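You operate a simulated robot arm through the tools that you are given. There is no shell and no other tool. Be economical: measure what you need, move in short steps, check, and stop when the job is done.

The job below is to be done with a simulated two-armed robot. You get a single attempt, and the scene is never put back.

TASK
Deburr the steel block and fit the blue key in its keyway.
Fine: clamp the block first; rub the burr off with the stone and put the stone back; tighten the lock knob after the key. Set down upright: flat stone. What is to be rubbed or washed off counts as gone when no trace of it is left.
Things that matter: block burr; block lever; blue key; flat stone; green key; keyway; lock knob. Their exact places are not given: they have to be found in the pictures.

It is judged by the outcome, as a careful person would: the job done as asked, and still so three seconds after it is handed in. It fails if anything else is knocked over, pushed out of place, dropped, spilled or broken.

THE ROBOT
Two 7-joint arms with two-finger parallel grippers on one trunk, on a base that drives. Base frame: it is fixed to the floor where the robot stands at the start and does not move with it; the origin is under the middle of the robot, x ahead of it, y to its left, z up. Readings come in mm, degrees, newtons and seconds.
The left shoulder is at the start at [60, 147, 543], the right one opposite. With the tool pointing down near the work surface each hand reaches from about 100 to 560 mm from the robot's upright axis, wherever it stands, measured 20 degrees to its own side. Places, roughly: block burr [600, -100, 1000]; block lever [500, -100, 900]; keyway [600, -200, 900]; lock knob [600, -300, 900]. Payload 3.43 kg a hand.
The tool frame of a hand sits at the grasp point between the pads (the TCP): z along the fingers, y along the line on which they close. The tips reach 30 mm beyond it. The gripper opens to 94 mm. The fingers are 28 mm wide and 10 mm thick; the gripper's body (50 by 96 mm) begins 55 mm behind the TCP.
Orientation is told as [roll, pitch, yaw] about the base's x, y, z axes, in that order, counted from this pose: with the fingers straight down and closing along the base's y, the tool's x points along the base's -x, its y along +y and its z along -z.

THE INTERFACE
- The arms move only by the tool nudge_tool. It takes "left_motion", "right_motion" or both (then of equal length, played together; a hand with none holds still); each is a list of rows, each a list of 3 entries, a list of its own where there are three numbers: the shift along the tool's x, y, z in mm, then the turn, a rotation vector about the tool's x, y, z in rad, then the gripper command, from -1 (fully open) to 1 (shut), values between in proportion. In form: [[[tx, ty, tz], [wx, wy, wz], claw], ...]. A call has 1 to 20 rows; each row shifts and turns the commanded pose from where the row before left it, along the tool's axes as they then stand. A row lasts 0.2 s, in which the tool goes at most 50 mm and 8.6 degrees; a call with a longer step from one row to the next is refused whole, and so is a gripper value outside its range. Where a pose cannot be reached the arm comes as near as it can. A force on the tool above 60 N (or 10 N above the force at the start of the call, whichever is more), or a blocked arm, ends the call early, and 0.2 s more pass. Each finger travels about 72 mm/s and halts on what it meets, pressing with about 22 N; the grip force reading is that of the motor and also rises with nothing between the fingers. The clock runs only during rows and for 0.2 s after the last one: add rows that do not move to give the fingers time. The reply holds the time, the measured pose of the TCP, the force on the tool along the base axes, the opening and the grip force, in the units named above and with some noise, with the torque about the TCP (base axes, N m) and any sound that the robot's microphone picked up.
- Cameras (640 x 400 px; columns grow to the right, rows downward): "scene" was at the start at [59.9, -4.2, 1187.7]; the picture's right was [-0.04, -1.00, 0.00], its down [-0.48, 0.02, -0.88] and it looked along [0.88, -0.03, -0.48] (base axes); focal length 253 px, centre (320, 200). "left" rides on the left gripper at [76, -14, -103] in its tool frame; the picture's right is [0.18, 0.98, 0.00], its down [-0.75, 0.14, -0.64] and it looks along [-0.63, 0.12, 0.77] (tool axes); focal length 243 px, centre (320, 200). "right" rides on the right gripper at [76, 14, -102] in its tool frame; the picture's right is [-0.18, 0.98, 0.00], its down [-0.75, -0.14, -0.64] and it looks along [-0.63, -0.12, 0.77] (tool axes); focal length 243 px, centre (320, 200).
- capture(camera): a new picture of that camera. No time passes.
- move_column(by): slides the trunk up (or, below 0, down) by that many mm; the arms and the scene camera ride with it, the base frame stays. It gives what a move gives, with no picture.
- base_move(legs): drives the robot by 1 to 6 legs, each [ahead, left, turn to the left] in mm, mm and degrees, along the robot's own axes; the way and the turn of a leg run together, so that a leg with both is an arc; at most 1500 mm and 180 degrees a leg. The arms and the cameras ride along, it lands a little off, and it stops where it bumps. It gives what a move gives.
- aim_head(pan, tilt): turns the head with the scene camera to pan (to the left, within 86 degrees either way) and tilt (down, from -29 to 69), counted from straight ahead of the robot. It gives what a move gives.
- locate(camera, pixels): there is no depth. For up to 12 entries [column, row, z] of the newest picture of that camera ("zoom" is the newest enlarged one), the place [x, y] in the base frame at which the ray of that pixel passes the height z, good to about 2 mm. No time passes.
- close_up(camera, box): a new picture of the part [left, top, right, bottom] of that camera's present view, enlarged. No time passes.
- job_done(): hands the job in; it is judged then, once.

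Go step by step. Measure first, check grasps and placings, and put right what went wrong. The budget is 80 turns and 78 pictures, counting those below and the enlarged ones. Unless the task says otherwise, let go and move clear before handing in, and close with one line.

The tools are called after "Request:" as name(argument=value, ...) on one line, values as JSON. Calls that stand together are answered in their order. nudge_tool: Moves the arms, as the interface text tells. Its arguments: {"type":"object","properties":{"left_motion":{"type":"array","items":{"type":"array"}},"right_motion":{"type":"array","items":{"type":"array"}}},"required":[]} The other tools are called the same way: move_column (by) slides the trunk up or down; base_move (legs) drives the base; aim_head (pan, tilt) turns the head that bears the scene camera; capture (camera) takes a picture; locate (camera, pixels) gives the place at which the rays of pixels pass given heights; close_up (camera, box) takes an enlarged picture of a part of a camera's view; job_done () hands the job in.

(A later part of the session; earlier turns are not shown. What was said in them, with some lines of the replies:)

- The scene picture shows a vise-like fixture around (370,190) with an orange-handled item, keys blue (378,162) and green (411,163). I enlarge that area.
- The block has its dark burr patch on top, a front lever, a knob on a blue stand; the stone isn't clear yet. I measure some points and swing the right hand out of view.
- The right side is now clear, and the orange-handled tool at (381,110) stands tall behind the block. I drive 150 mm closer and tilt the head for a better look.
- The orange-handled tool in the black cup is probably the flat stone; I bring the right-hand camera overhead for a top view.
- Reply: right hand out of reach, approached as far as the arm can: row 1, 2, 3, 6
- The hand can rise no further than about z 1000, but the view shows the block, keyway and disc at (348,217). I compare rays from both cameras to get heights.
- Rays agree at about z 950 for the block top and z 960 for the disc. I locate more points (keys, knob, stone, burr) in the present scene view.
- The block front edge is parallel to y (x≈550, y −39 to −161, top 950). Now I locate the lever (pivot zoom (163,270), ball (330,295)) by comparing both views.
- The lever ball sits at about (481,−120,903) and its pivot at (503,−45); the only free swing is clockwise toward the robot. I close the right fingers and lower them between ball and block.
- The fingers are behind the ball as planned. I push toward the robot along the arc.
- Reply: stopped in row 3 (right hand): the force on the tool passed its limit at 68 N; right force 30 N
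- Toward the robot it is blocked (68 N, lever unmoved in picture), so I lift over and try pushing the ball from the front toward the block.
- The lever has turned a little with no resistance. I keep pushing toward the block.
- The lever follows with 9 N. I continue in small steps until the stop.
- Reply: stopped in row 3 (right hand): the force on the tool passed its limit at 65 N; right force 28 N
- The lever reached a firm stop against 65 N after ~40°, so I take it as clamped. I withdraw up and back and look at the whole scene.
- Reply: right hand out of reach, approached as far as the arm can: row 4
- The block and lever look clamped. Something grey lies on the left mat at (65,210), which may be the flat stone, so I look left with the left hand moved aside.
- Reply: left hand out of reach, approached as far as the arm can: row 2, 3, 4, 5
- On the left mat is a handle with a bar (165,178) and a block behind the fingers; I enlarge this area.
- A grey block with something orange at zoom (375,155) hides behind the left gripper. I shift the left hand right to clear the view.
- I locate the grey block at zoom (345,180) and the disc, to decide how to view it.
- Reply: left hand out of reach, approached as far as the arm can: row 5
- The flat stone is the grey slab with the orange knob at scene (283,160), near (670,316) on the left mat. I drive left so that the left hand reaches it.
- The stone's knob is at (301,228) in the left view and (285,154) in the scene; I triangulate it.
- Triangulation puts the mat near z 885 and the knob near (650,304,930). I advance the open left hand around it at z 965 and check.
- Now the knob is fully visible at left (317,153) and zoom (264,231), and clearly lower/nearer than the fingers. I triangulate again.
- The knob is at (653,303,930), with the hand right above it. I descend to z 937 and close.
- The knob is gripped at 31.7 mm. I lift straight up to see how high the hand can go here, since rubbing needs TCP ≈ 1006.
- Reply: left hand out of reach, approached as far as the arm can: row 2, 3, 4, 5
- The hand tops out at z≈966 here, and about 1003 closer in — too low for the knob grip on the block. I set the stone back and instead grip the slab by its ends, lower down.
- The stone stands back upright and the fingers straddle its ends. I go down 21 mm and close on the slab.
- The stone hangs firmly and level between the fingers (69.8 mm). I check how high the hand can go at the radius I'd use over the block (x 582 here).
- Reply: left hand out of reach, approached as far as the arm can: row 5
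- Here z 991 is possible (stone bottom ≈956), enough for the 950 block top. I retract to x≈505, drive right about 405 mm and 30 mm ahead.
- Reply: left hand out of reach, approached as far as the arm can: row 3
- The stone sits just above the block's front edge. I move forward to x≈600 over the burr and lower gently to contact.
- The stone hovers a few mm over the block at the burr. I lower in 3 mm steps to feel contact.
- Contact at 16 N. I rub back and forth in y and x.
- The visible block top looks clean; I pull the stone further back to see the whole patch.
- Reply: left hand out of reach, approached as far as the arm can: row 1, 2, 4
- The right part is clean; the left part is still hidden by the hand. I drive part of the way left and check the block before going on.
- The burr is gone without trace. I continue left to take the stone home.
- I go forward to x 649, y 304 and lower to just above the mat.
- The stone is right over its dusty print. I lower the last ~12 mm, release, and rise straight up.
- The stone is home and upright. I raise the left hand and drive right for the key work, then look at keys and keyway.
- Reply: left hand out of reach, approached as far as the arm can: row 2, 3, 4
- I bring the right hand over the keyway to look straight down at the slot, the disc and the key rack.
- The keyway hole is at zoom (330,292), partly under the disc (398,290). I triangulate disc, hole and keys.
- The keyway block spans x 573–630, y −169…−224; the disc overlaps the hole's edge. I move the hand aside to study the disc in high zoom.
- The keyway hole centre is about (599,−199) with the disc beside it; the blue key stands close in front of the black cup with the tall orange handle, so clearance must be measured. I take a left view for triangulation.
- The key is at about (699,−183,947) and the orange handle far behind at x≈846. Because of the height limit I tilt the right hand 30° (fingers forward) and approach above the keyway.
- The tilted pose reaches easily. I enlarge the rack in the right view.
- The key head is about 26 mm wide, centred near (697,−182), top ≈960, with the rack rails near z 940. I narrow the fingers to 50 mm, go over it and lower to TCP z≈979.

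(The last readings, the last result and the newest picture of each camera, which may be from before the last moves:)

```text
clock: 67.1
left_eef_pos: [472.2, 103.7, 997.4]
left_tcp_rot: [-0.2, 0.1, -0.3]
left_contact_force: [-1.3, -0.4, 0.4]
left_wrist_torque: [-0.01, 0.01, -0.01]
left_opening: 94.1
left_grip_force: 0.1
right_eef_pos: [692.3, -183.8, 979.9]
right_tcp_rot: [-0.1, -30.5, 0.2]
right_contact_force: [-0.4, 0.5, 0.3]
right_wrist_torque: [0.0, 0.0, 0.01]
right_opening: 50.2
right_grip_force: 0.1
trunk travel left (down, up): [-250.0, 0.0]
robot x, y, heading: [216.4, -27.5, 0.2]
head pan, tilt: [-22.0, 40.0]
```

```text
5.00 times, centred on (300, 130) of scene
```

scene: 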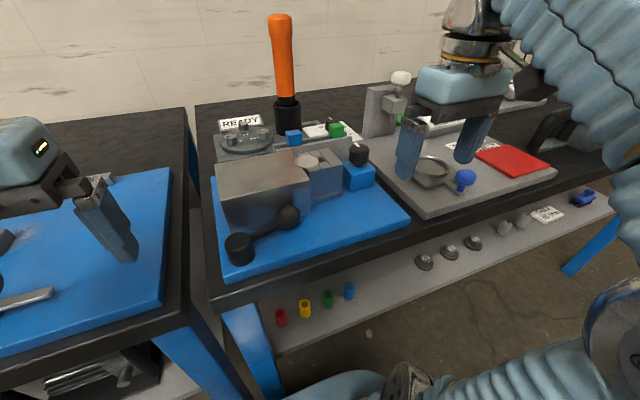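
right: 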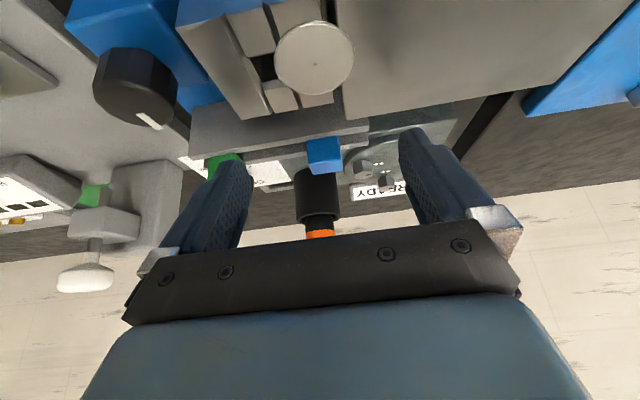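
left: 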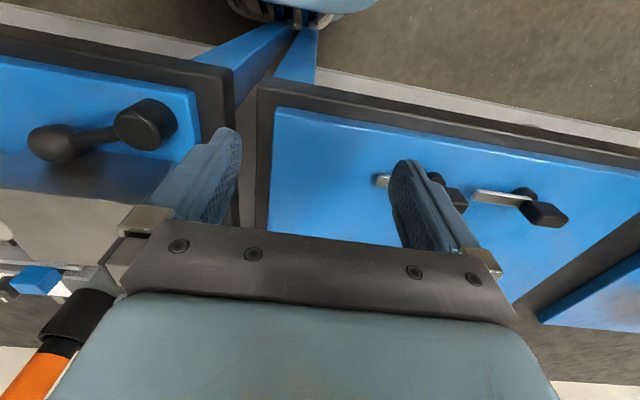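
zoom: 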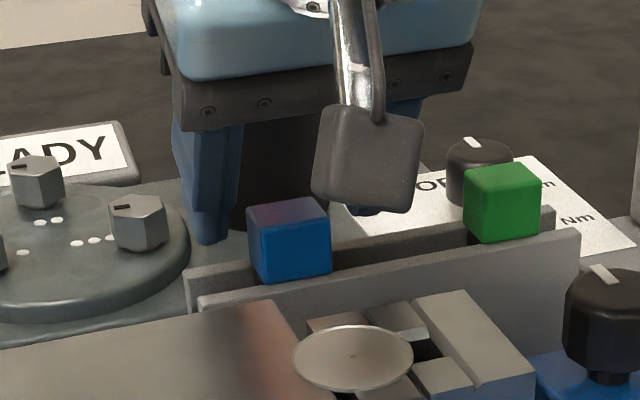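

I check the key's position again from this close view (top face zoom (315,207), front-face top edge).

Request:
locate(camera="right", pixels=[[317, 155, 960], [317, 155, 950], [316, 163, 960], [316, 163, 950], [314, 110, 940], [314, 110, 930]])

Request:
locate(camera="zoom", pixels=[[290, 215, 960], [290, 215, 950], [250, 232, 960], [250, 232, 950], [292, 282, 940], [292, 282, 930]])

```text
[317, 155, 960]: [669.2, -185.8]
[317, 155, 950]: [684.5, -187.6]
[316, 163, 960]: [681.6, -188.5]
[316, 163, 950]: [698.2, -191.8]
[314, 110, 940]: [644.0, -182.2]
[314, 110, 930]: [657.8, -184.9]
```

```text
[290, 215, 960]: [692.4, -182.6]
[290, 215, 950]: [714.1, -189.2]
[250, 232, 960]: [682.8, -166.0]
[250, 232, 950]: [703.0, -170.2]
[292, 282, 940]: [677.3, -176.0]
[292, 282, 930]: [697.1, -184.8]
```

The locate calls used the older right picture; computing from the current pose, the key top centre is (692,−183,960). I shift back 8 mm, down 3 mm, and close.

Request:
nudge_tool(right_motion=[[[8.4, 0.5, -1.5], [0, 0, 0], -0.06], [[0, 0, 0], [0, 0, 0], 0.3], [[0, 0, 0], [0, 0, 0], 0.6], [[0, 0, 0], [0, 0, 0], 1], [[0, 0, 0], [0, 0, 0], 1]])

Request:
close_up(camera="scene", box=[250, 90, 350, 170])

```text
clock: 68.3
left_eef_pos: [472.6, 103.8, 997.4]
left_tcp_rot: [-0.2, 0.1, -0.3]
left_contact_force: [0.3, 0.6, 0.4]
left_wrist_torque: [0.02, 0.03, 0.0]
left_opening: 93.9
left_grip_force: 0.1
right_eef_pos: [684.7, -181.2, 976.9]
right_tcp_rot: [0.0, -30.4, 0.2]
right_contact_force: [0.5, -0.9, -0.7]
right_wrist_torque: [0.03, -0.04, 0.01]
right_opening: 27.5
right_grip_force: 22.5
trunk travel left (down, up): [-250.0, 0.0]
robot x, y, heading: [211.9, -28.3, -0.1]
head pan, tilt: [-22.0, 40.0]
```

```text
5.00 times, centred on (300, 130) of scene
```

zoom: 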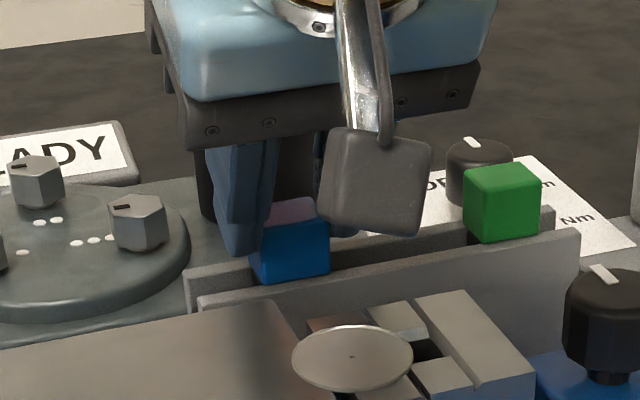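

The key is gripped at 27.5 mm. I lift it 45 mm straight up and look at its shape.

Request:
nudge_tool(right_motion=[[[-5, 0, -8.6], [0, 0, 0], 1], [[-5, 0, -8.6], [0, 0, 0], 1], [[-6.4, 0, -10.8], [0, 0, 0], 1], [[-6.4, 0, -10.8], [0, 0, 0], 1]])

Request:
close_up(camera="scene", box=[250, 80, 350, 170])

Request:
close_up(camera="right", box=[220, 40, 420, 225])

```text
clock: 69.3
left_eef_pos: [471.7, 104.7, 997.6]
left_tcp_rot: [-0.3, 0.1, -0.3]
left_contact_force: [0.4, 0.0, 0.4]
left_wrist_torque: [-0.03, 0.0, 0.01]
left_opening: 94.0
left_grip_force: 0.1
right_eef_pos: [684.2, -182.3, 1022.3]
right_tcp_rot: [0.0, -30.3, 0.2]
right_contact_force: [0.1, 0.2, -2.1]
right_wrist_torque: [0.0, 0.02, -0.01]
right_opening: 27.9
right_grip_force: 22.0
trunk travel left (down, up): [-250.0, 0.0]
robot x, y, heading: [213.0, -24.2, 0.1]
head pan, tilt: [-22.0, 40.0]
```

```text
4.44 times, centred on (300, 125) of scene
```

zoom: 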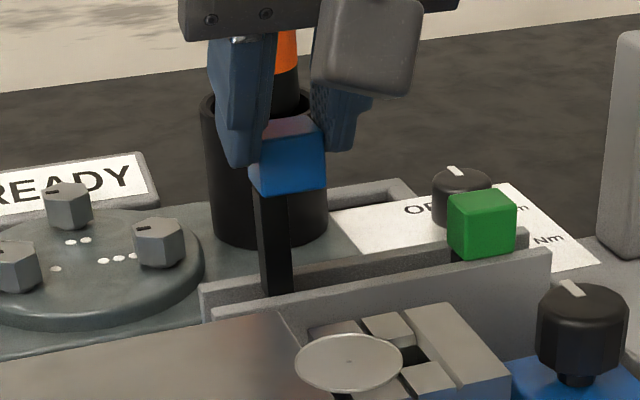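

```text
2.16 times, centred on (320, 132) of right
```

zoom: 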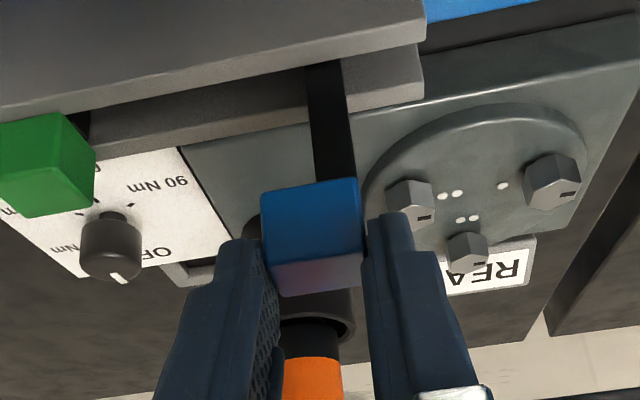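

The key has a long dark shank still in the rack. I lift further 35 mm.

Request:
nudge_tool(right_motion=[[[-5, 0, -8.6], [0, 0, 0], 1], [[-5, 0, -8.6], [0, 0, 0], 1], [[-5, 0, -8.6], [0, 0, 0], 1], [[-3, 0, -5], [0, 0, 0], 1]])

Request:
close_up(camera="scene", box=[250, 70, 350, 160])

```text
clock: 70.3
left_eef_pos: [472.3, 104.1, 997.2]
left_tcp_rot: [-0.1, 0.1, -0.4]
left_contact_force: [0.1, 0.0, 0.2]
left_wrist_torque: [0.0, -0.01, 0.0]
left_opening: 94.1
left_grip_force: 0.1
right_eef_pos: [684.7, -183.0, 1059.7]
right_tcp_rot: [-0.1, -30.3, 0.2]
right_contact_force: [-0.6, 0.0, -1.4]
right_wrist_torque: [0.04, 0.04, 0.01]
right_opening: 27.4
right_grip_force: 21.6
trunk travel left (down, up): [-250.0, 0.0]
robot x, y, heading: [214.5, -29.4, -0.2]
head pan, tilt: [-22.0, 40.0]
```

```text
4.44 times, centred on (300, 115) of scene
```

zoom: 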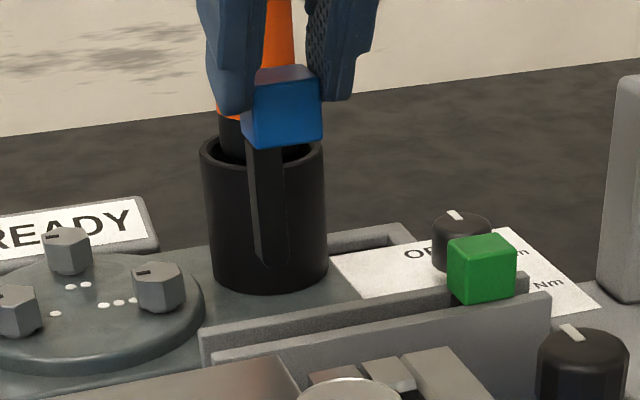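

The key is clear of the rack. I measure the shank tip height (zoom (270,264)), and head edges, at x≈692.

Request:
locate(camera="zoom", pixels=[[270, 264, 950], [270, 264, 960], [270, 264, 970], [283, 145, 1010], [283, 145, 1020], [283, 145, 1030], [283, 85, 1040], [283, 85, 1050], [250, 250, 960], [290, 250, 960]])

```text
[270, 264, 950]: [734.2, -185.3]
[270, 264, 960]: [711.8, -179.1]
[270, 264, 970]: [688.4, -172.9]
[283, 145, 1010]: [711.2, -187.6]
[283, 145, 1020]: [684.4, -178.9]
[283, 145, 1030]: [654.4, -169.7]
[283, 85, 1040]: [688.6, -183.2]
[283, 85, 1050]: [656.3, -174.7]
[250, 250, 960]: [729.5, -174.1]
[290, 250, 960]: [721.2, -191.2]
```

Shank bottom is at ≈969 with TCP 1060, so it clears everything. I move the key over the keyway centre (599,−199).

Request:
nudge_tool(right_motion=[[[20.1, -4.1, -11.75], [0, 0, 0], 1], [[20.1, -4.1, -11.75], [0, 0, 0], 1], [[20.1, -4.1, -11.75], [0, 0, 0], 1], [[20.1, -4.1, -11.75], [0, 0, 0], 1], [[0, 0, 0], [0, 0, 0], 1]])

Request:
close_up(camera="scene", box=[290, 90, 370, 180])

Request:
close_up(camera="right", box=[250, 20, 390, 170])

```text
clock: 71.5
left_eef_pos: [473.7, 103.6, 997.5]
left_tcp_rot: [-0.1, 0.2, -0.3]
left_contact_force: [-0.5, 0.6, -0.1]
left_wrist_torque: [-0.05, -0.04, 0.0]
left_opening: 94.1
left_grip_force: 0.0
right_eef_pos: [589.7, -199.3, 1058.0]
right_tcp_rot: [-0.1, -30.4, 0.3]
right_contact_force: [-1.3, 0.2, -2.6]
right_wrist_torque: [0.01, 0.01, -0.02]
right_opening: 27.5
right_grip_force: 22.1
trunk travel left (down, up): [-250.0, 0.0]
robot x, y, heading: [213.3, -29.0, -0.1]
head pan, tilt: [-22.0, 40.0]
```

```text
4.44 times, centred on (330, 135) of scene
```

zoom: 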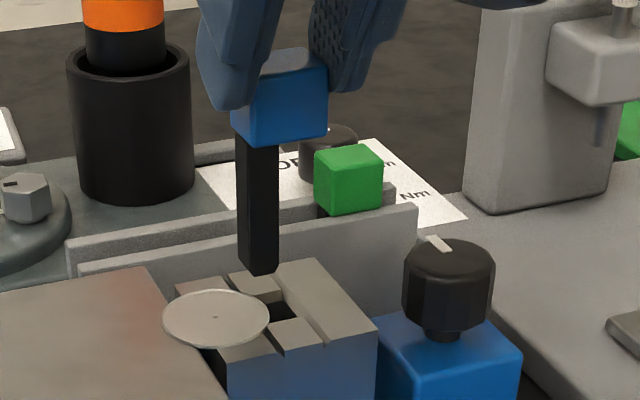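

```text
2.67 times, centred on (320, 95) of right
```

zoom: 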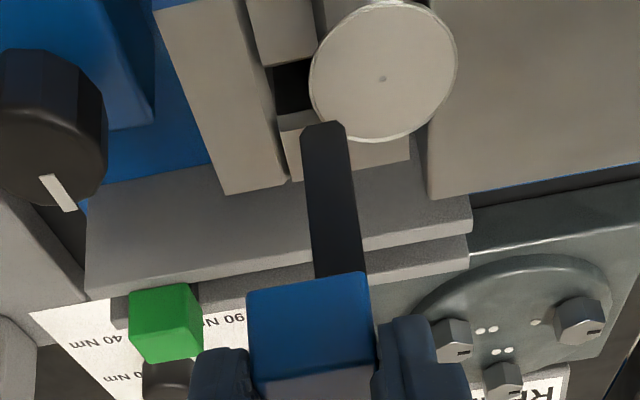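

I measure tip vs. hole from this right view: tip corners (303,127),(346,123); hole corners (274,66),(276,113).

Request:
locate(camera="zoom", pixels=[[303, 127, 967], [346, 123, 967], [324, 122, 967], [274, 66, 950], [276, 113, 950], [311, 62, 950], [311, 108, 950], [382, 78, 953], [288, 180, 950], [156, 10, 950], [226, 195, 950], [409, 160, 950]])

```text
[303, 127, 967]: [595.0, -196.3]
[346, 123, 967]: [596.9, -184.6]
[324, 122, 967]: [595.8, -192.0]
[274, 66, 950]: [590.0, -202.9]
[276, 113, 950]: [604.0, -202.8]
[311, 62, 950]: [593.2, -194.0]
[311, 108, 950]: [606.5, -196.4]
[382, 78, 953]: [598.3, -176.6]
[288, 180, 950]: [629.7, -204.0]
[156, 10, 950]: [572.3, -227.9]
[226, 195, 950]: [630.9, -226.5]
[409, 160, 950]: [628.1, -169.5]
```

The shank is offset on the head (tip centre y≈−190.5 while TCP is −199), so the head will clear the disc when the shank is in the hole. I shift −8 mm in y, lower 11 mm and check again.

Request:
nudge_tool(right_motion=[[[0, -8, 0], [0, 0, 0], 1], [[2.8, 0, 4.75], [0, 0, 0], 1], [[2.8, 0, 4.75], [0, 0, 0], 1], [[0, 0, 0], [0, 0, 0], 1]])

Request:
close_up(camera="right", box=[280, 20, 370, 130])

Request:
locate(camera="zoom", pixels=[[320, 200, 955]])

```text
clock: 72.5
left_eef_pos: [472.6, 105.3, 997.3]
left_tcp_rot: [-0.2, 0.2, -0.3]
left_contact_force: [-0.1, 0.0, 0.5]
left_wrist_torque: [0.0, 0.0, -0.03]
left_opening: 93.8
left_grip_force: 0.0
right_eef_pos: [591.8, -207.3, 1047.9]
right_tcp_rot: [0.0, -30.5, 0.1]
right_contact_force: [-0.8, 0.1, -1.7]
right_wrist_torque: [-0.02, 0.02, -0.01]
right_opening: 27.5
right_grip_force: 21.8
trunk travel left (down, up): [-250.0, 0.0]
robot x, y, heading: [212.4, -29.1, 0.2]
head pan, tilt: [-22.0, 40.0]
```

```text
3.64 times, centred on (325, 75) of right
```

zoom: 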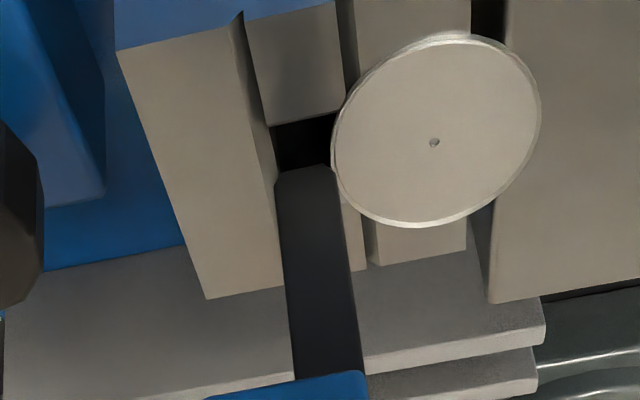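

```text
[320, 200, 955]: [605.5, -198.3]
```

Request:
locate(camera="zoom", pixels=[[277, 185, 958], [334, 178, 958], [290, 171, 958], [324, 166, 958], [305, 168, 954], [268, 126, 950], [336, 112, 950], [247, 20, 950], [344, 2, 950], [276, 185, 950], [340, 180, 950], [372, 262, 950]])

Request:
close_up(camera="scene", box=[295, 115, 365, 180])

Request:
locate(camera="zoom", pixels=[[320, 200, 950]])

```text
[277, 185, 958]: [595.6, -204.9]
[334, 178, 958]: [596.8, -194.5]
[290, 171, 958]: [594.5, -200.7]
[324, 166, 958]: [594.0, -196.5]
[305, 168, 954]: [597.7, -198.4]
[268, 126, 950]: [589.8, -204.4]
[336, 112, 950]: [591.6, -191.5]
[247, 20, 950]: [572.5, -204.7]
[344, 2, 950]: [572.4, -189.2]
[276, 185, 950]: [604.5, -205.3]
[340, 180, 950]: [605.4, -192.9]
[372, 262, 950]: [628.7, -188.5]
```

```text
6.15 times, centred on (330, 148) of scene
```

zoom: 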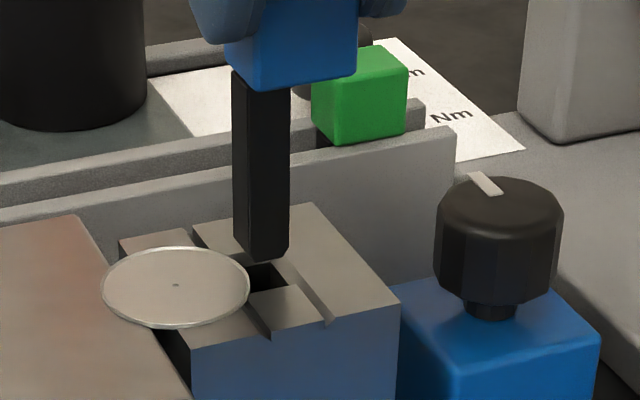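

```text
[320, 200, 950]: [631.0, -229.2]
```

Request:
locate(camera="zoom", pixels=[[250, 255, 955], [250, 255, 958], [250, 255, 961], [289, 250, 958], [234, 240, 958], [268, 257, 958]])

```text
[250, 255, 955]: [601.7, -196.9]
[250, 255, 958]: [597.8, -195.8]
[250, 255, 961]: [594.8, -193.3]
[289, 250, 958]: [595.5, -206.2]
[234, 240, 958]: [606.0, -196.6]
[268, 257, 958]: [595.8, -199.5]
```

Shank centre is about (600.8,−200.2) versus hole (598,−198.4). I correct by −3/+1.6 mm and lower 20 mm in small steps.

Request:
nudge_tool(right_motion=[[[2.6, 1.6, -1.5], [0, 0, 0], 1], [[0, 0, 0], [0, 0, 0], 1], [[2.03, 0, 3.45], [0, 0, 0], 1], [[2.03, 0, 3.45], [0, 0, 0], 1], [[2.03, 0, 3.45], [0, 0, 0], 1], [[2.03, 0, 3.45], [0, 0, 0], 1], [[2.03, 0, 3.45], [0, 0, 0], 1]])

Request:
close_up(camera="scene", box=[295, 115, 365, 180])

```text
clock: 74.1
left_eef_pos: [471.9, 103.5, 997.3]
left_tcp_rot: [-0.2, 0.1, -0.2]
left_contact_force: [-0.1, 0.5, 0.3]
left_wrist_torque: [0.0, -0.02, 0.01]
left_opening: 93.9
left_grip_force: 0.1
right_eef_pos: [588.3, -204.8, 1026.3]
right_tcp_rot: [-0.1, -30.4, 0.1]
right_contact_force: [-0.6, 0.1, -2.7]
right_wrist_torque: [0.02, 0.03, -0.01]
right_opening: 27.6
right_grip_force: 22.1
trunk travel left (down, up): [-250.0, 0.0]
robot x, y, heading: [217.4, -28.9, -0.2]
head pan, tilt: [-22.0, 40.0]
```

```text
6.15 times, centred on (330, 148) of scene
```

zoom: 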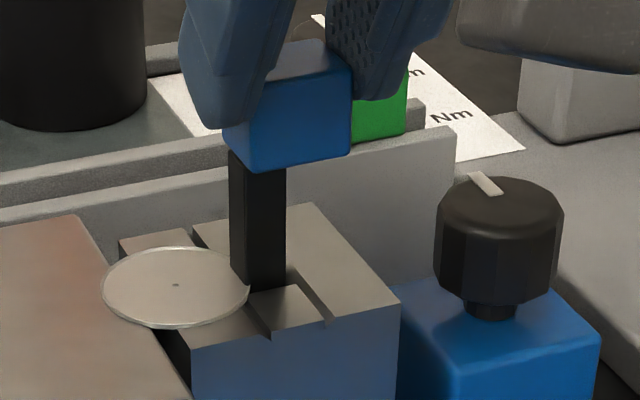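

The shank has entered the hole without force. I continue down 28 mm.

Request:
nudge_tool(right_motion=[[[2.03, 0, 3.45], [0, 0, 0], 1], [[2.03, 0, 3.45], [0, 0, 0], 1], [[2.03, 0, 3.45], [0, 0, 0], 1], [[2.03, 0, 3.45], [0, 0, 0], 1], [[2.03, 0, 3.45], [0, 0, 0], 1], [[2.03, 0, 3.45], [0, 0, 0], 1], [[2.03, 0, 3.45], [0, 0, 0], 1]])

```text
clock: 75.7
left_eef_pos: [471.8, 104.0, 997.0]
left_tcp_rot: [-0.1, 0.0, -0.3]
left_contact_force: [-0.1, -0.4, 0.3]
left_wrist_torque: [0.0, 0.0, 0.0]
left_opening: 94.0
left_grip_force: 0.0
right_eef_pos: [587.8, -205.6, 999.9]
right_tcp_rot: [0.0, -30.4, 0.2]
right_contact_force: [0.7, -0.6, -1.9]
right_wrist_torque: [0.0, 0.05, -0.02]
right_opening: 27.5
right_grip_force: 22.7
trunk travel left (down, up): [-250.0, 0.0]
robot x, y, heading: [209.0, -31.7, 0.0]
head pan, tilt: [-22.0, 40.0]
```

No contact yet at TCP z 1000; I go on in 2–3 mm steps to the seat.

Request:
nudge_tool(right_motion=[[[1.27, 0, 2.16], [0, 0, 0], 1], [[1.27, 0, 2.16], [0, 0, 0], 1], [[1.27, 0, 2.16], [0, 0, 0], 1], [[1.27, 0, 2.16], [0, 0, 0], 1], [[0, 0, 0], [0, 0, 0], 1]])

Request:
close_up(camera="scene", box=[295, 115, 365, 180])

```text
clock: 76.9
left_eef_pos: [472.2, 104.0, 996.9]
left_tcp_rot: [-0.3, 0.1, -0.2]
left_contact_force: [-0.9, 0.2, 0.6]
left_wrist_torque: [0.01, -0.01, 0.02]
left_opening: 94.2
left_grip_force: 0.0
right_eef_pos: [588.0, -206.1, 990.3]
right_tcp_rot: [0.0, -30.6, 0.0]
right_contact_force: [1.7, 0.3, 16.1]
right_wrist_torque: [0.04, -0.24, 0.01]
right_opening: 27.8
right_grip_force: 22.1
trunk travel left (down, up): [-250.0, 0.0]
robot x, y, heading: [212.1, -28.2, 0.1]
head pan, tilt: [-22.0, 40.0]
```

```text
6.15 times, centred on (330, 148) of scene
```

zoom: 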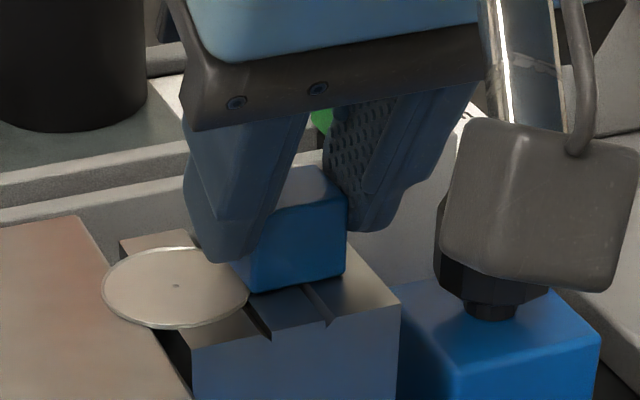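

The key head sits on the block (16 N contact at z 990). I release with a modest opening and rise vertically.

Request:
nudge_tool(right_motion=[[[0, 0, 0], [0, 0, 0], 0.2], [[0, 0, 0], [0, 0, 0], 0.1], [[0, 0, 0], [0, 0, 0], 0.1], [[-5, 0, -8.6], [0, 0, 0], 0.1], [[-10, 0, -17.2], [0, 0, 0], 0.1], [[-10, 0, -17.2], [0, 0, 0], 0.1], [[17, 0, -10], [0, 0, 0], 0.1], [[26, 0, -15], [0, 0, 0], 0.1], [[26, 0, -15], [0, 0, 0], 0.1]])

Request:
close_up(camera="scene", box=[295, 115, 375, 185])

```text
clock: 78.9
left_eef_pos: [473.0, 103.8, 996.7]
left_tcp_rot: [-0.1, 0.0, -0.3]
left_contact_force: [0.1, 0.8, -0.2]
left_wrist_torque: [0.01, -0.02, 0.01]
left_opening: 94.0
left_grip_force: 0.1
right_eef_pos: [507.1, -207.7, 1036.3]
right_tcp_rot: [0.0, -30.4, 0.1]
right_contact_force: [0.3, 0.2, 0.8]
right_wrist_torque: [0.02, 0.03, -0.02]
right_opening: 42.3
right_grip_force: 0.1
trunk travel left (down, up): [-250.0, 0.0]
robot x, y, heading: [211.7, -29.4, 0.1]
head pan, tilt: [-22.0, 40.0]
```

```text
5.71 times, centred on (335, 150) of scene
```

zoom: 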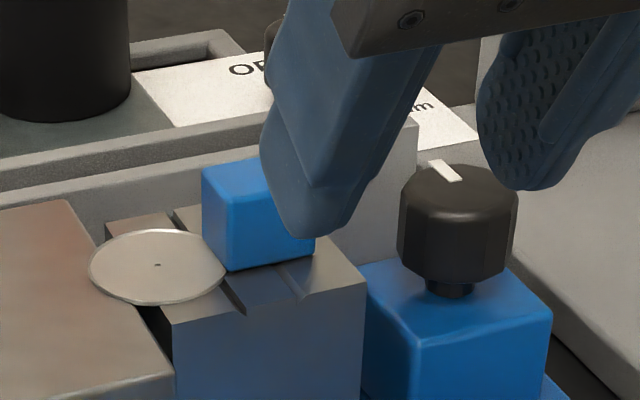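

The key is seated, and the disc is undisturbed. Now I bring the hand vertical again and toward the lock knob for measuring.

Request:
nudge_tool(right_motion=[[[9, 0, 15.5], [0, 0, 0], 0], [[9, 0, 15.5], [0, 0, 0], -0.2], [[0, 0, 0], [0, 0.1327, 0], -0.2], [[0, 0, 0], [0, 0.1327, 0], -0.2], [[0, 0, 0], [0, 0.1327, 0], -0.2], [[0, 0, 0], [0, 0.1327, 0], -0.2], [[-20, -25, 0], [0, 0, 0], -0.2], [[-20, -25, 0], [0, 0, 0], -0.2], [[-13, -24, 5], [0, 0, 0], -0.2]])

Request:
close_up(camera="right", box=[240, 60, 400, 240])

```text
clock: 80.9
left_eef_pos: [472.1, 104.4, 997.6]
left_tcp_rot: [-0.1, 0.1, -0.3]
left_contact_force: [-0.3, -0.7, 0.2]
left_wrist_torque: [-0.02, -0.03, 0.0]
left_opening: 93.9
left_grip_force: 0.0
right_eef_pos: [559.9, -279.7, 996.5]
right_tcp_rot: [-0.1, 0.0, 0.3]
right_contact_force: [0.0, 0.4, 1.0]
right_wrist_torque: [0.01, -0.01, 0.0]
right_opening: 56.4
right_grip_force: 0.0
right hand out of reach, approached as far as the arm can: row 6, 7
trunk travel left (down, up): [-250.0, 0.0]
robot x, y, heading: [209.7, -29.3, -0.0]
head pan, tilt: [-22.0, 40.0]
```

```text
2.22 times, centred on (320, 150) of right
```

zoom: 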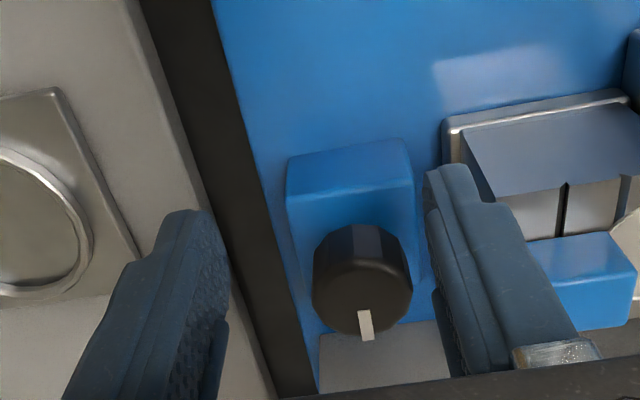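

I triangulate the knob top: right zoom (362,300) and scene (359,147).

Request:
locate(camera="zoom", pixels=[[362, 298, 930], [362, 298, 945], [362, 298, 960], [312, 290, 945], [412, 285, 945], [345, 193, 905], [288, 195, 905], [412, 183, 905]])

Request:
locate(camera="scene", pixels=[[359, 147.4, 930], [359, 147.4, 945], [359, 147.4, 960], [357.5, 167, 900], [357.5, 167, 910], [357.5, 167, 920]])

```text
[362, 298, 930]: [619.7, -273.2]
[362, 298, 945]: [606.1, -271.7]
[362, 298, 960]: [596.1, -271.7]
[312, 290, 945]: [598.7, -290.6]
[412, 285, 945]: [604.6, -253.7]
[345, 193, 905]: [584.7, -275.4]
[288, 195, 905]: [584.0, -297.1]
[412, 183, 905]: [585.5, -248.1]
```

```text
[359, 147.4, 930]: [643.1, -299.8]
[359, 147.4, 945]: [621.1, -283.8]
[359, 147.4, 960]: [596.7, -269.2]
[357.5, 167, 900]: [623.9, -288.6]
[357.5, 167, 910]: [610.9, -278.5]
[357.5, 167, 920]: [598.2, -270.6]
```

Knob centre is (600,−272), z 925–957, about 36 mm across. I move over it, pre-rotate 60° counter-clockwise, then lower and grip.

Request:
nudge_tool(right_motion=[[[-20, 4, 0], [0, 0, 0], -0.3], [[-20, 3.7, 0], [0, 0, 0], -0.3], [[0, 0, 0], [0, 0, -0.149], -0.3], [[0, 0, 0], [0, 0, -0.149], -0.3], [[0, 0, 0], [0, 0, -0.149], -0.3], [[0, 0, 0], [0, 0, -0.149], -0.3], [[0, 0, 0], [0, 0, -0.149], -0.3], [[0, 0, 0], [0, 0, -0.149], -0.3], [[0, 0, 0], [0, 0, -0.149], -0.3]])

Request:
close_up(camera="scene", box=[300, 90, 420, 190])

```text
clock: 82.9
left_eef_pos: [472.7, 104.8, 997.4]
left_tcp_rot: [-0.1, 0.1, -0.2]
left_contact_force: [-0.3, 0.5, 1.3]
left_wrist_torque: [0.01, 0.0, 0.01]
left_opening: 94.0
left_grip_force: 0.0
right_eef_pos: [602.4, -272.2, 996.2]
right_tcp_rot: [-0.1, 0.0, 59.9]
right_contact_force: [-0.9, 0.3, 0.0]
right_wrist_torque: [0.02, -0.01, 0.0]
right_opening: 61.4
right_grip_force: 0.0
trunk travel left (down, up): [-250.0, 0.0]
robot x, y, heading: [207.5, -27.7, -0.1]
head pan, tilt: [-22.0, 40.0]
```

```text
4.00 times, centred on (360, 140) of scene
```

zoom: 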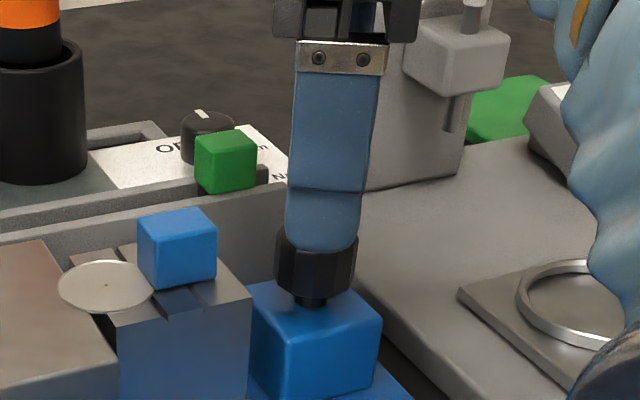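

The fingers are centred over the knob. I lower to z 954 and close on it.

Request:
nudge_tool(right_motion=[[[1, 0, 10], [0, 0, 0], -0.3], [[0, 0, 12], [0, 0, 0], -0.3], [[0, 0, 12], [0, 0, 0], -0.3], [[0, 0, 8], [0, 0, 0], -0.3], [[0, 0, 0], [0, 0, 0], 0.3], [[0, 0, 0], [0, 0, 0], 1], [[0, 0, 0], [0, 0, 0], 1], [[0, 0, 0], [0, 0, 0], 1]])

```text
clock: 84.7
left_eef_pos: [474.5, 104.1, 996.9]
left_tcp_rot: [-0.2, 0.0, -0.4]
left_contact_force: [-0.4, -0.2, 0.8]
left_wrist_torque: [0.01, 0.02, 0.0]
left_opening: 94.1
left_grip_force: 0.1
right_eef_pos: [602.7, -271.6, 955.2]
right_tcp_rot: [-0.1, 0.1, 60.0]
right_contact_force: [9.2, -3.7, 5.8]
right_wrist_torque: [0.02, -0.18, -0.02]
right_opening: 35.7
right_grip_force: 45.2
trunk travel left (down, up): [-250.0, 0.0]
robot x, y, heading: [213.2, -27.2, -0.2]
head pan, tilt: [-22.0, 40.0]
```

The knob is gripped at 35.7 mm. I turn clockwise (seen from above) step by step.

Request:
nudge_tool(right_motion=[[[0, 0, 0], [0, 0, 0.14], 1], [[0, 0, 0], [0, 0, 0.14], 1], [[0, 0, 0], [0, 0, 0.14], 1], [[0, 0, 0], [0, 0, 0.14], 1], [[0, 0, 0], [0, 0, 0.14], 1], [[0, 0, 0], [0, 0, 0.14], 1], [[0, 0, 0], [0, 0, 0.14], 1], [[0, 0, 0], [0, 0, 0.14], 1]])

```text
clock: 86.5
left_eef_pos: [472.3, 104.0, 996.8]
left_tcp_rot: [-0.1, 0.1, -0.3]
left_contact_force: [-0.1, -0.4, 0.7]
left_wrist_torque: [-0.01, 0.03, -0.01]
left_opening: 94.2
left_grip_force: 0.1
right_eef_pos: [601.4, -272.4, 954.2]
right_tcp_rot: [0.0, 0.1, -4.4]
right_contact_force: [-1.2, 1.6, -11.8]
right_wrist_torque: [0.39, -1.31, -0.02]
right_opening: 35.9
right_grip_force: 44.7
trunk travel left (down, up): [-250.0, 0.0]
robot x, y, heading: [211.2, -28.5, 0.1]
head pan, tilt: [-22.0, 40.0]
```

Turned 64° with no z-torque yet. I continue clockwise.

Request:
nudge_tool(right_motion=[[[0, 0, 0], [0, 0, 0.14], 1], [[0, 0, 0], [0, 0, 0.14], 1], [[0, 0, 0], [0, 0, 0.14], 1], [[0, 0, 0], [0, 0, 0.14], 1], [[0, 0, 0], [0, 0, 0.14], 1], [[0, 0, 0], [0, 0, 0.14], 1], [[0, 0, 0], [0, 0, 0.14], 1], [[0, 0, 0], [0, 0, 0.14], 1]])

Request:
close_up(camera="scene", box=[300, 90, 420, 190])

```text
clock: 88.3
left_eef_pos: [473.6, 105.0, 997.1]
left_tcp_rot: [-0.3, 0.1, -0.3]
left_contact_force: [0.3, 0.6, -0.5]
left_wrist_torque: [0.0, 0.01, -0.01]
left_opening: 93.9
left_grip_force: 0.1
right_eef_pos: [602.5, -270.5, 954.9]
right_tcp_rot: [-0.2, -0.1, -68.5]
right_contact_force: [-7.1, 11.4, -29.9]
right_wrist_torque: [0.31, -0.4, 0.02]
right_opening: 35.5
right_grip_force: 45.0
trunk travel left (down, up): [-250.0, 0.0]
robot x, y, heading: [211.0, -30.4, 0.0]
head pan, tilt: [-22.0, 40.0]
```

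```text
4.00 times, centred on (360, 140) of scene
```

zoom: 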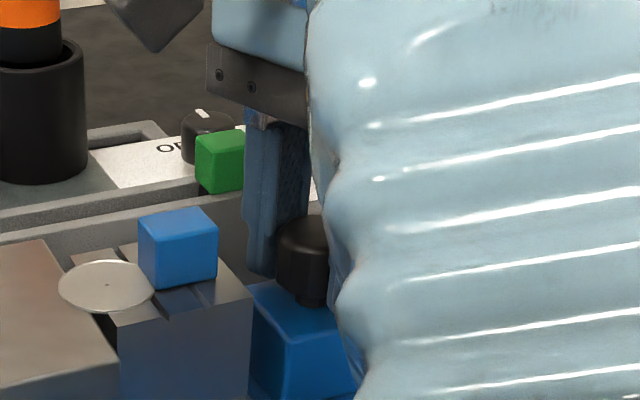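

Turned 128° total; the knob is screwing downward (−30 N pull) with no stop yet. I release, rotate back 125°, regrip and continue.

Request:
nudge_tool(right_motion=[[[0, 0, 0], [0, 0, 0], -0.25], [[0, 0, 0], [0, 0, 0], -0.25], [[0, 0, 0], [0, 0, -0.146], -0.25], [[0, 0, 0], [0, 0, -0.146], -0.25], [[0, 0, 0], [0, 0, -0.146], -0.25], [[0, 0, 0], [0, 0, -0.146], -0.25], [[0, 0, 0], [0, 0, -0.146], -0.25], [[0, 0, 0], [0, 0, -0.146], -0.25], [[0, 0, 0], [0, 0, -0.146], -0.25], [[0, 0, 0], [0, 0, -0.146], -0.25], [[0, 0, 0], [0, 0, -0.146], -0.25], [[0, 0, 0], [0, 0, -0.146], -0.25], [[0, 0, 0], [0, 0, -0.146], -0.25], [[0, 0, 0], [0, 0, -0.146], -0.25], [[0, 0, 0], [0, 0, -0.146], -0.25], [[0, 0, 0], [0, 0, -0.146], -0.25], [[0, 0, 0], [0, 0, -0.146], -0.25]])

Request:
close_up(camera="scene", box=[300, 90, 420, 190])

```text
clock: 91.9
left_eef_pos: [472.2, 104.2, 997.5]
left_tcp_rot: [-0.2, 0.1, -0.2]
left_contact_force: [0.0, 0.8, -0.3]
left_wrist_torque: [0.02, 0.0, 0.02]
left_opening: 94.1
left_grip_force: 0.1
right_eef_pos: [602.5, -271.8, 955.7]
right_tcp_rot: [0.0, 0.2, 57.2]
right_contact_force: [0.1, 0.4, 0.1]
right_wrist_torque: [0.01, -0.02, -0.01]
right_opening: 58.8
right_grip_force: 0.1
trunk travel left (down, up): [-250.0, 0.0]
robot x, y, heading: [212.2, -27.4, 0.0]
head pan, tilt: [-22.0, 40.0]
```

```text
4.00 times, centred on (360, 140) of scene
```

zoom: 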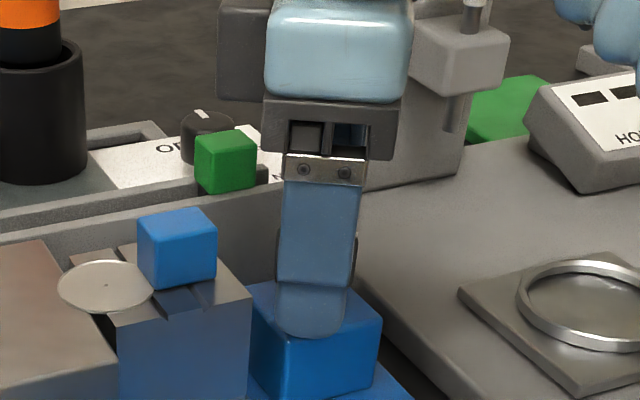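

I regrip and continue clockwise, letting the hand follow down slightly.

Request:
nudge_tool(right_motion=[[[0, 0, 0], [0, 0, 0], 0.3], [[0, 0, 0], [0, 0, 0], 1], [[0, 0, 0], [0, 0, 0], 1], [[0, 0, 0.2], [0, 0, 0.14], 1], [[0, 0, 0.2], [0, 0, 0.14], 1], [[0, 0, 0.2], [0, 0, 0.14], 1], [[0, 0, 0.2], [0, 0, 0.14], 1], [[0, 0, 0.2], [0, 0, 0.14], 1], [[0, 0, 0.2], [0, 0, 0.14], 1], [[0, 0, 0.2], [0, 0, 0.14], 1]])

```text
clock: 94.1
left_eef_pos: [472.9, 104.4, 996.1]
left_tcp_rot: [-0.2, 0.1, -0.2]
left_contact_force: [0.4, 0.1, -0.5]
left_wrist_torque: [-0.01, 0.01, -0.02]
left_opening: 94.0
left_grip_force: 0.0
right_eef_pos: [600.5, -273.3, 952.6]
right_tcp_rot: [0.1, 0.2, 0.8]
right_contact_force: [4.7, -5.0, 16.7]
right_wrist_torque: [0.45, 0.16, 0.6]
right_opening: 36.0
right_grip_force: 44.4
trunk travel left (down, up): [-250.0, 0.0]
robot x, y, heading: [216.2, -28.6, 0.1]
head pan, tilt: [-22.0, 40.0]
```

Torque about z has risen to 0.6 N m, so the knob is tightening. I turn a little more without lowering.

Request:
nudge_tool(right_motion=[[[0, 0, -0.6], [0, 0, 0.14], 1], [[0, 0, -0.6], [0, 0, 0.14], 1], [[0, 0, 0], [0, 0, 0.14], 1], [[0, 0, 0], [0, 0, 0.14], 1]])

```text
clock: 95.1
left_eef_pos: [473.2, 102.9, 996.7]
left_tcp_rot: [-0.3, 0.1, -0.2]
left_contact_force: [-0.3, 0.3, -0.4]
left_wrist_torque: [0.02, 0.03, -0.02]
left_opening: 94.1
left_grip_force: 0.2
right_eef_pos: [601.3, -272.9, 954.2]
right_tcp_rot: [-0.1, -0.1, -31.2]
right_contact_force: [0.2, 5.1, -12.7]
right_wrist_torque: [0.53, -0.14, 0.58]
right_opening: 35.5
right_grip_force: 45.3
trunk travel left (down, up): [-250.0, 0.0]
robot x, y, heading: [211.4, -26.7, 0.0]
head pan, tilt: [-22.0, 40.0]
```

Torque holds at 0.58 N m while the fingers slip: the knob is at its stop. I release, rise, and move clear.

Request:
nudge_tool(right_motion=[[[0, 0, 0], [0, 0, 0], -0.25], [[0, 0, 0], [0, 0, 0], -0.25], [[0, 0, -15], [0, 0, 0], -0.25], [[0, 0, -15], [0, 0, 0], -0.25], [[0, 0, -10], [0, 0, 0], -0.25], [[0, 0, 0], [0, 0, -0.136], -0.25], [[0, 0, 0], [0, 0, -0.136], -0.25], [[0, 0, 0], [0, 0, -0.136], -0.25], [[0, 0, 0], [0, 0, -0.136], -0.25], [[30, -10, 0], [0, 0, 0], -0.25], [[30, -10, 0], [0, 0, 0], -0.25], [[30, -10, 0], [0, 0, 0], -0.25], [[30, -10, 0], [0, 0, 0], -0.25]])

Request:
capture(camera="scene")

```text
clock: 97.9
left_eef_pos: [472.0, 104.1, 996.8]
left_tcp_rot: [-0.1, 0.1, -0.3]
left_contact_force: [1.5, -0.4, 0.5]
left_wrist_torque: [-0.02, 0.02, -0.01]
left_opening: 94.0
left_grip_force: 0.0
right_eef_pos: [482.4, -312.4, 994.4]
right_tcp_rot: [-0.1, 0.0, 0.0]
right_contact_force: [0.6, 0.4, -0.6]
right_wrist_torque: [0.0, 0.02, -0.02]
right_opening: 58.8
right_grip_force: 0.0
trunk travel left (down, up): [-250.0, 0.0]
robot x, y, heading: [214.2, -25.3, -0.1]
head pan, tilt: [-22.0, 40.0]
```

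```text
0 pictures are left
```

scene: 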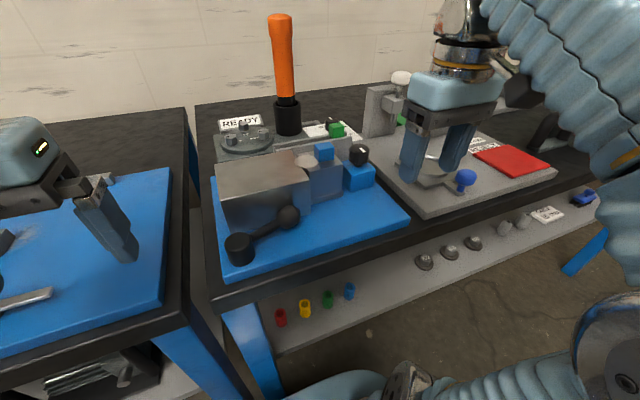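

The final picture shows the lever clamped, the block clean, the blue key seated at (324,152), the knob turned and lower at (358,152), and the hands clear. I hand in.

Request:
job_done()

```text
The job is handed in.
```

The job is handed in: the block is clamped and deburred, the stone is back upright in its place, the blue key is seated in the keyway, and the lock knob is turned clockwise to its stop.
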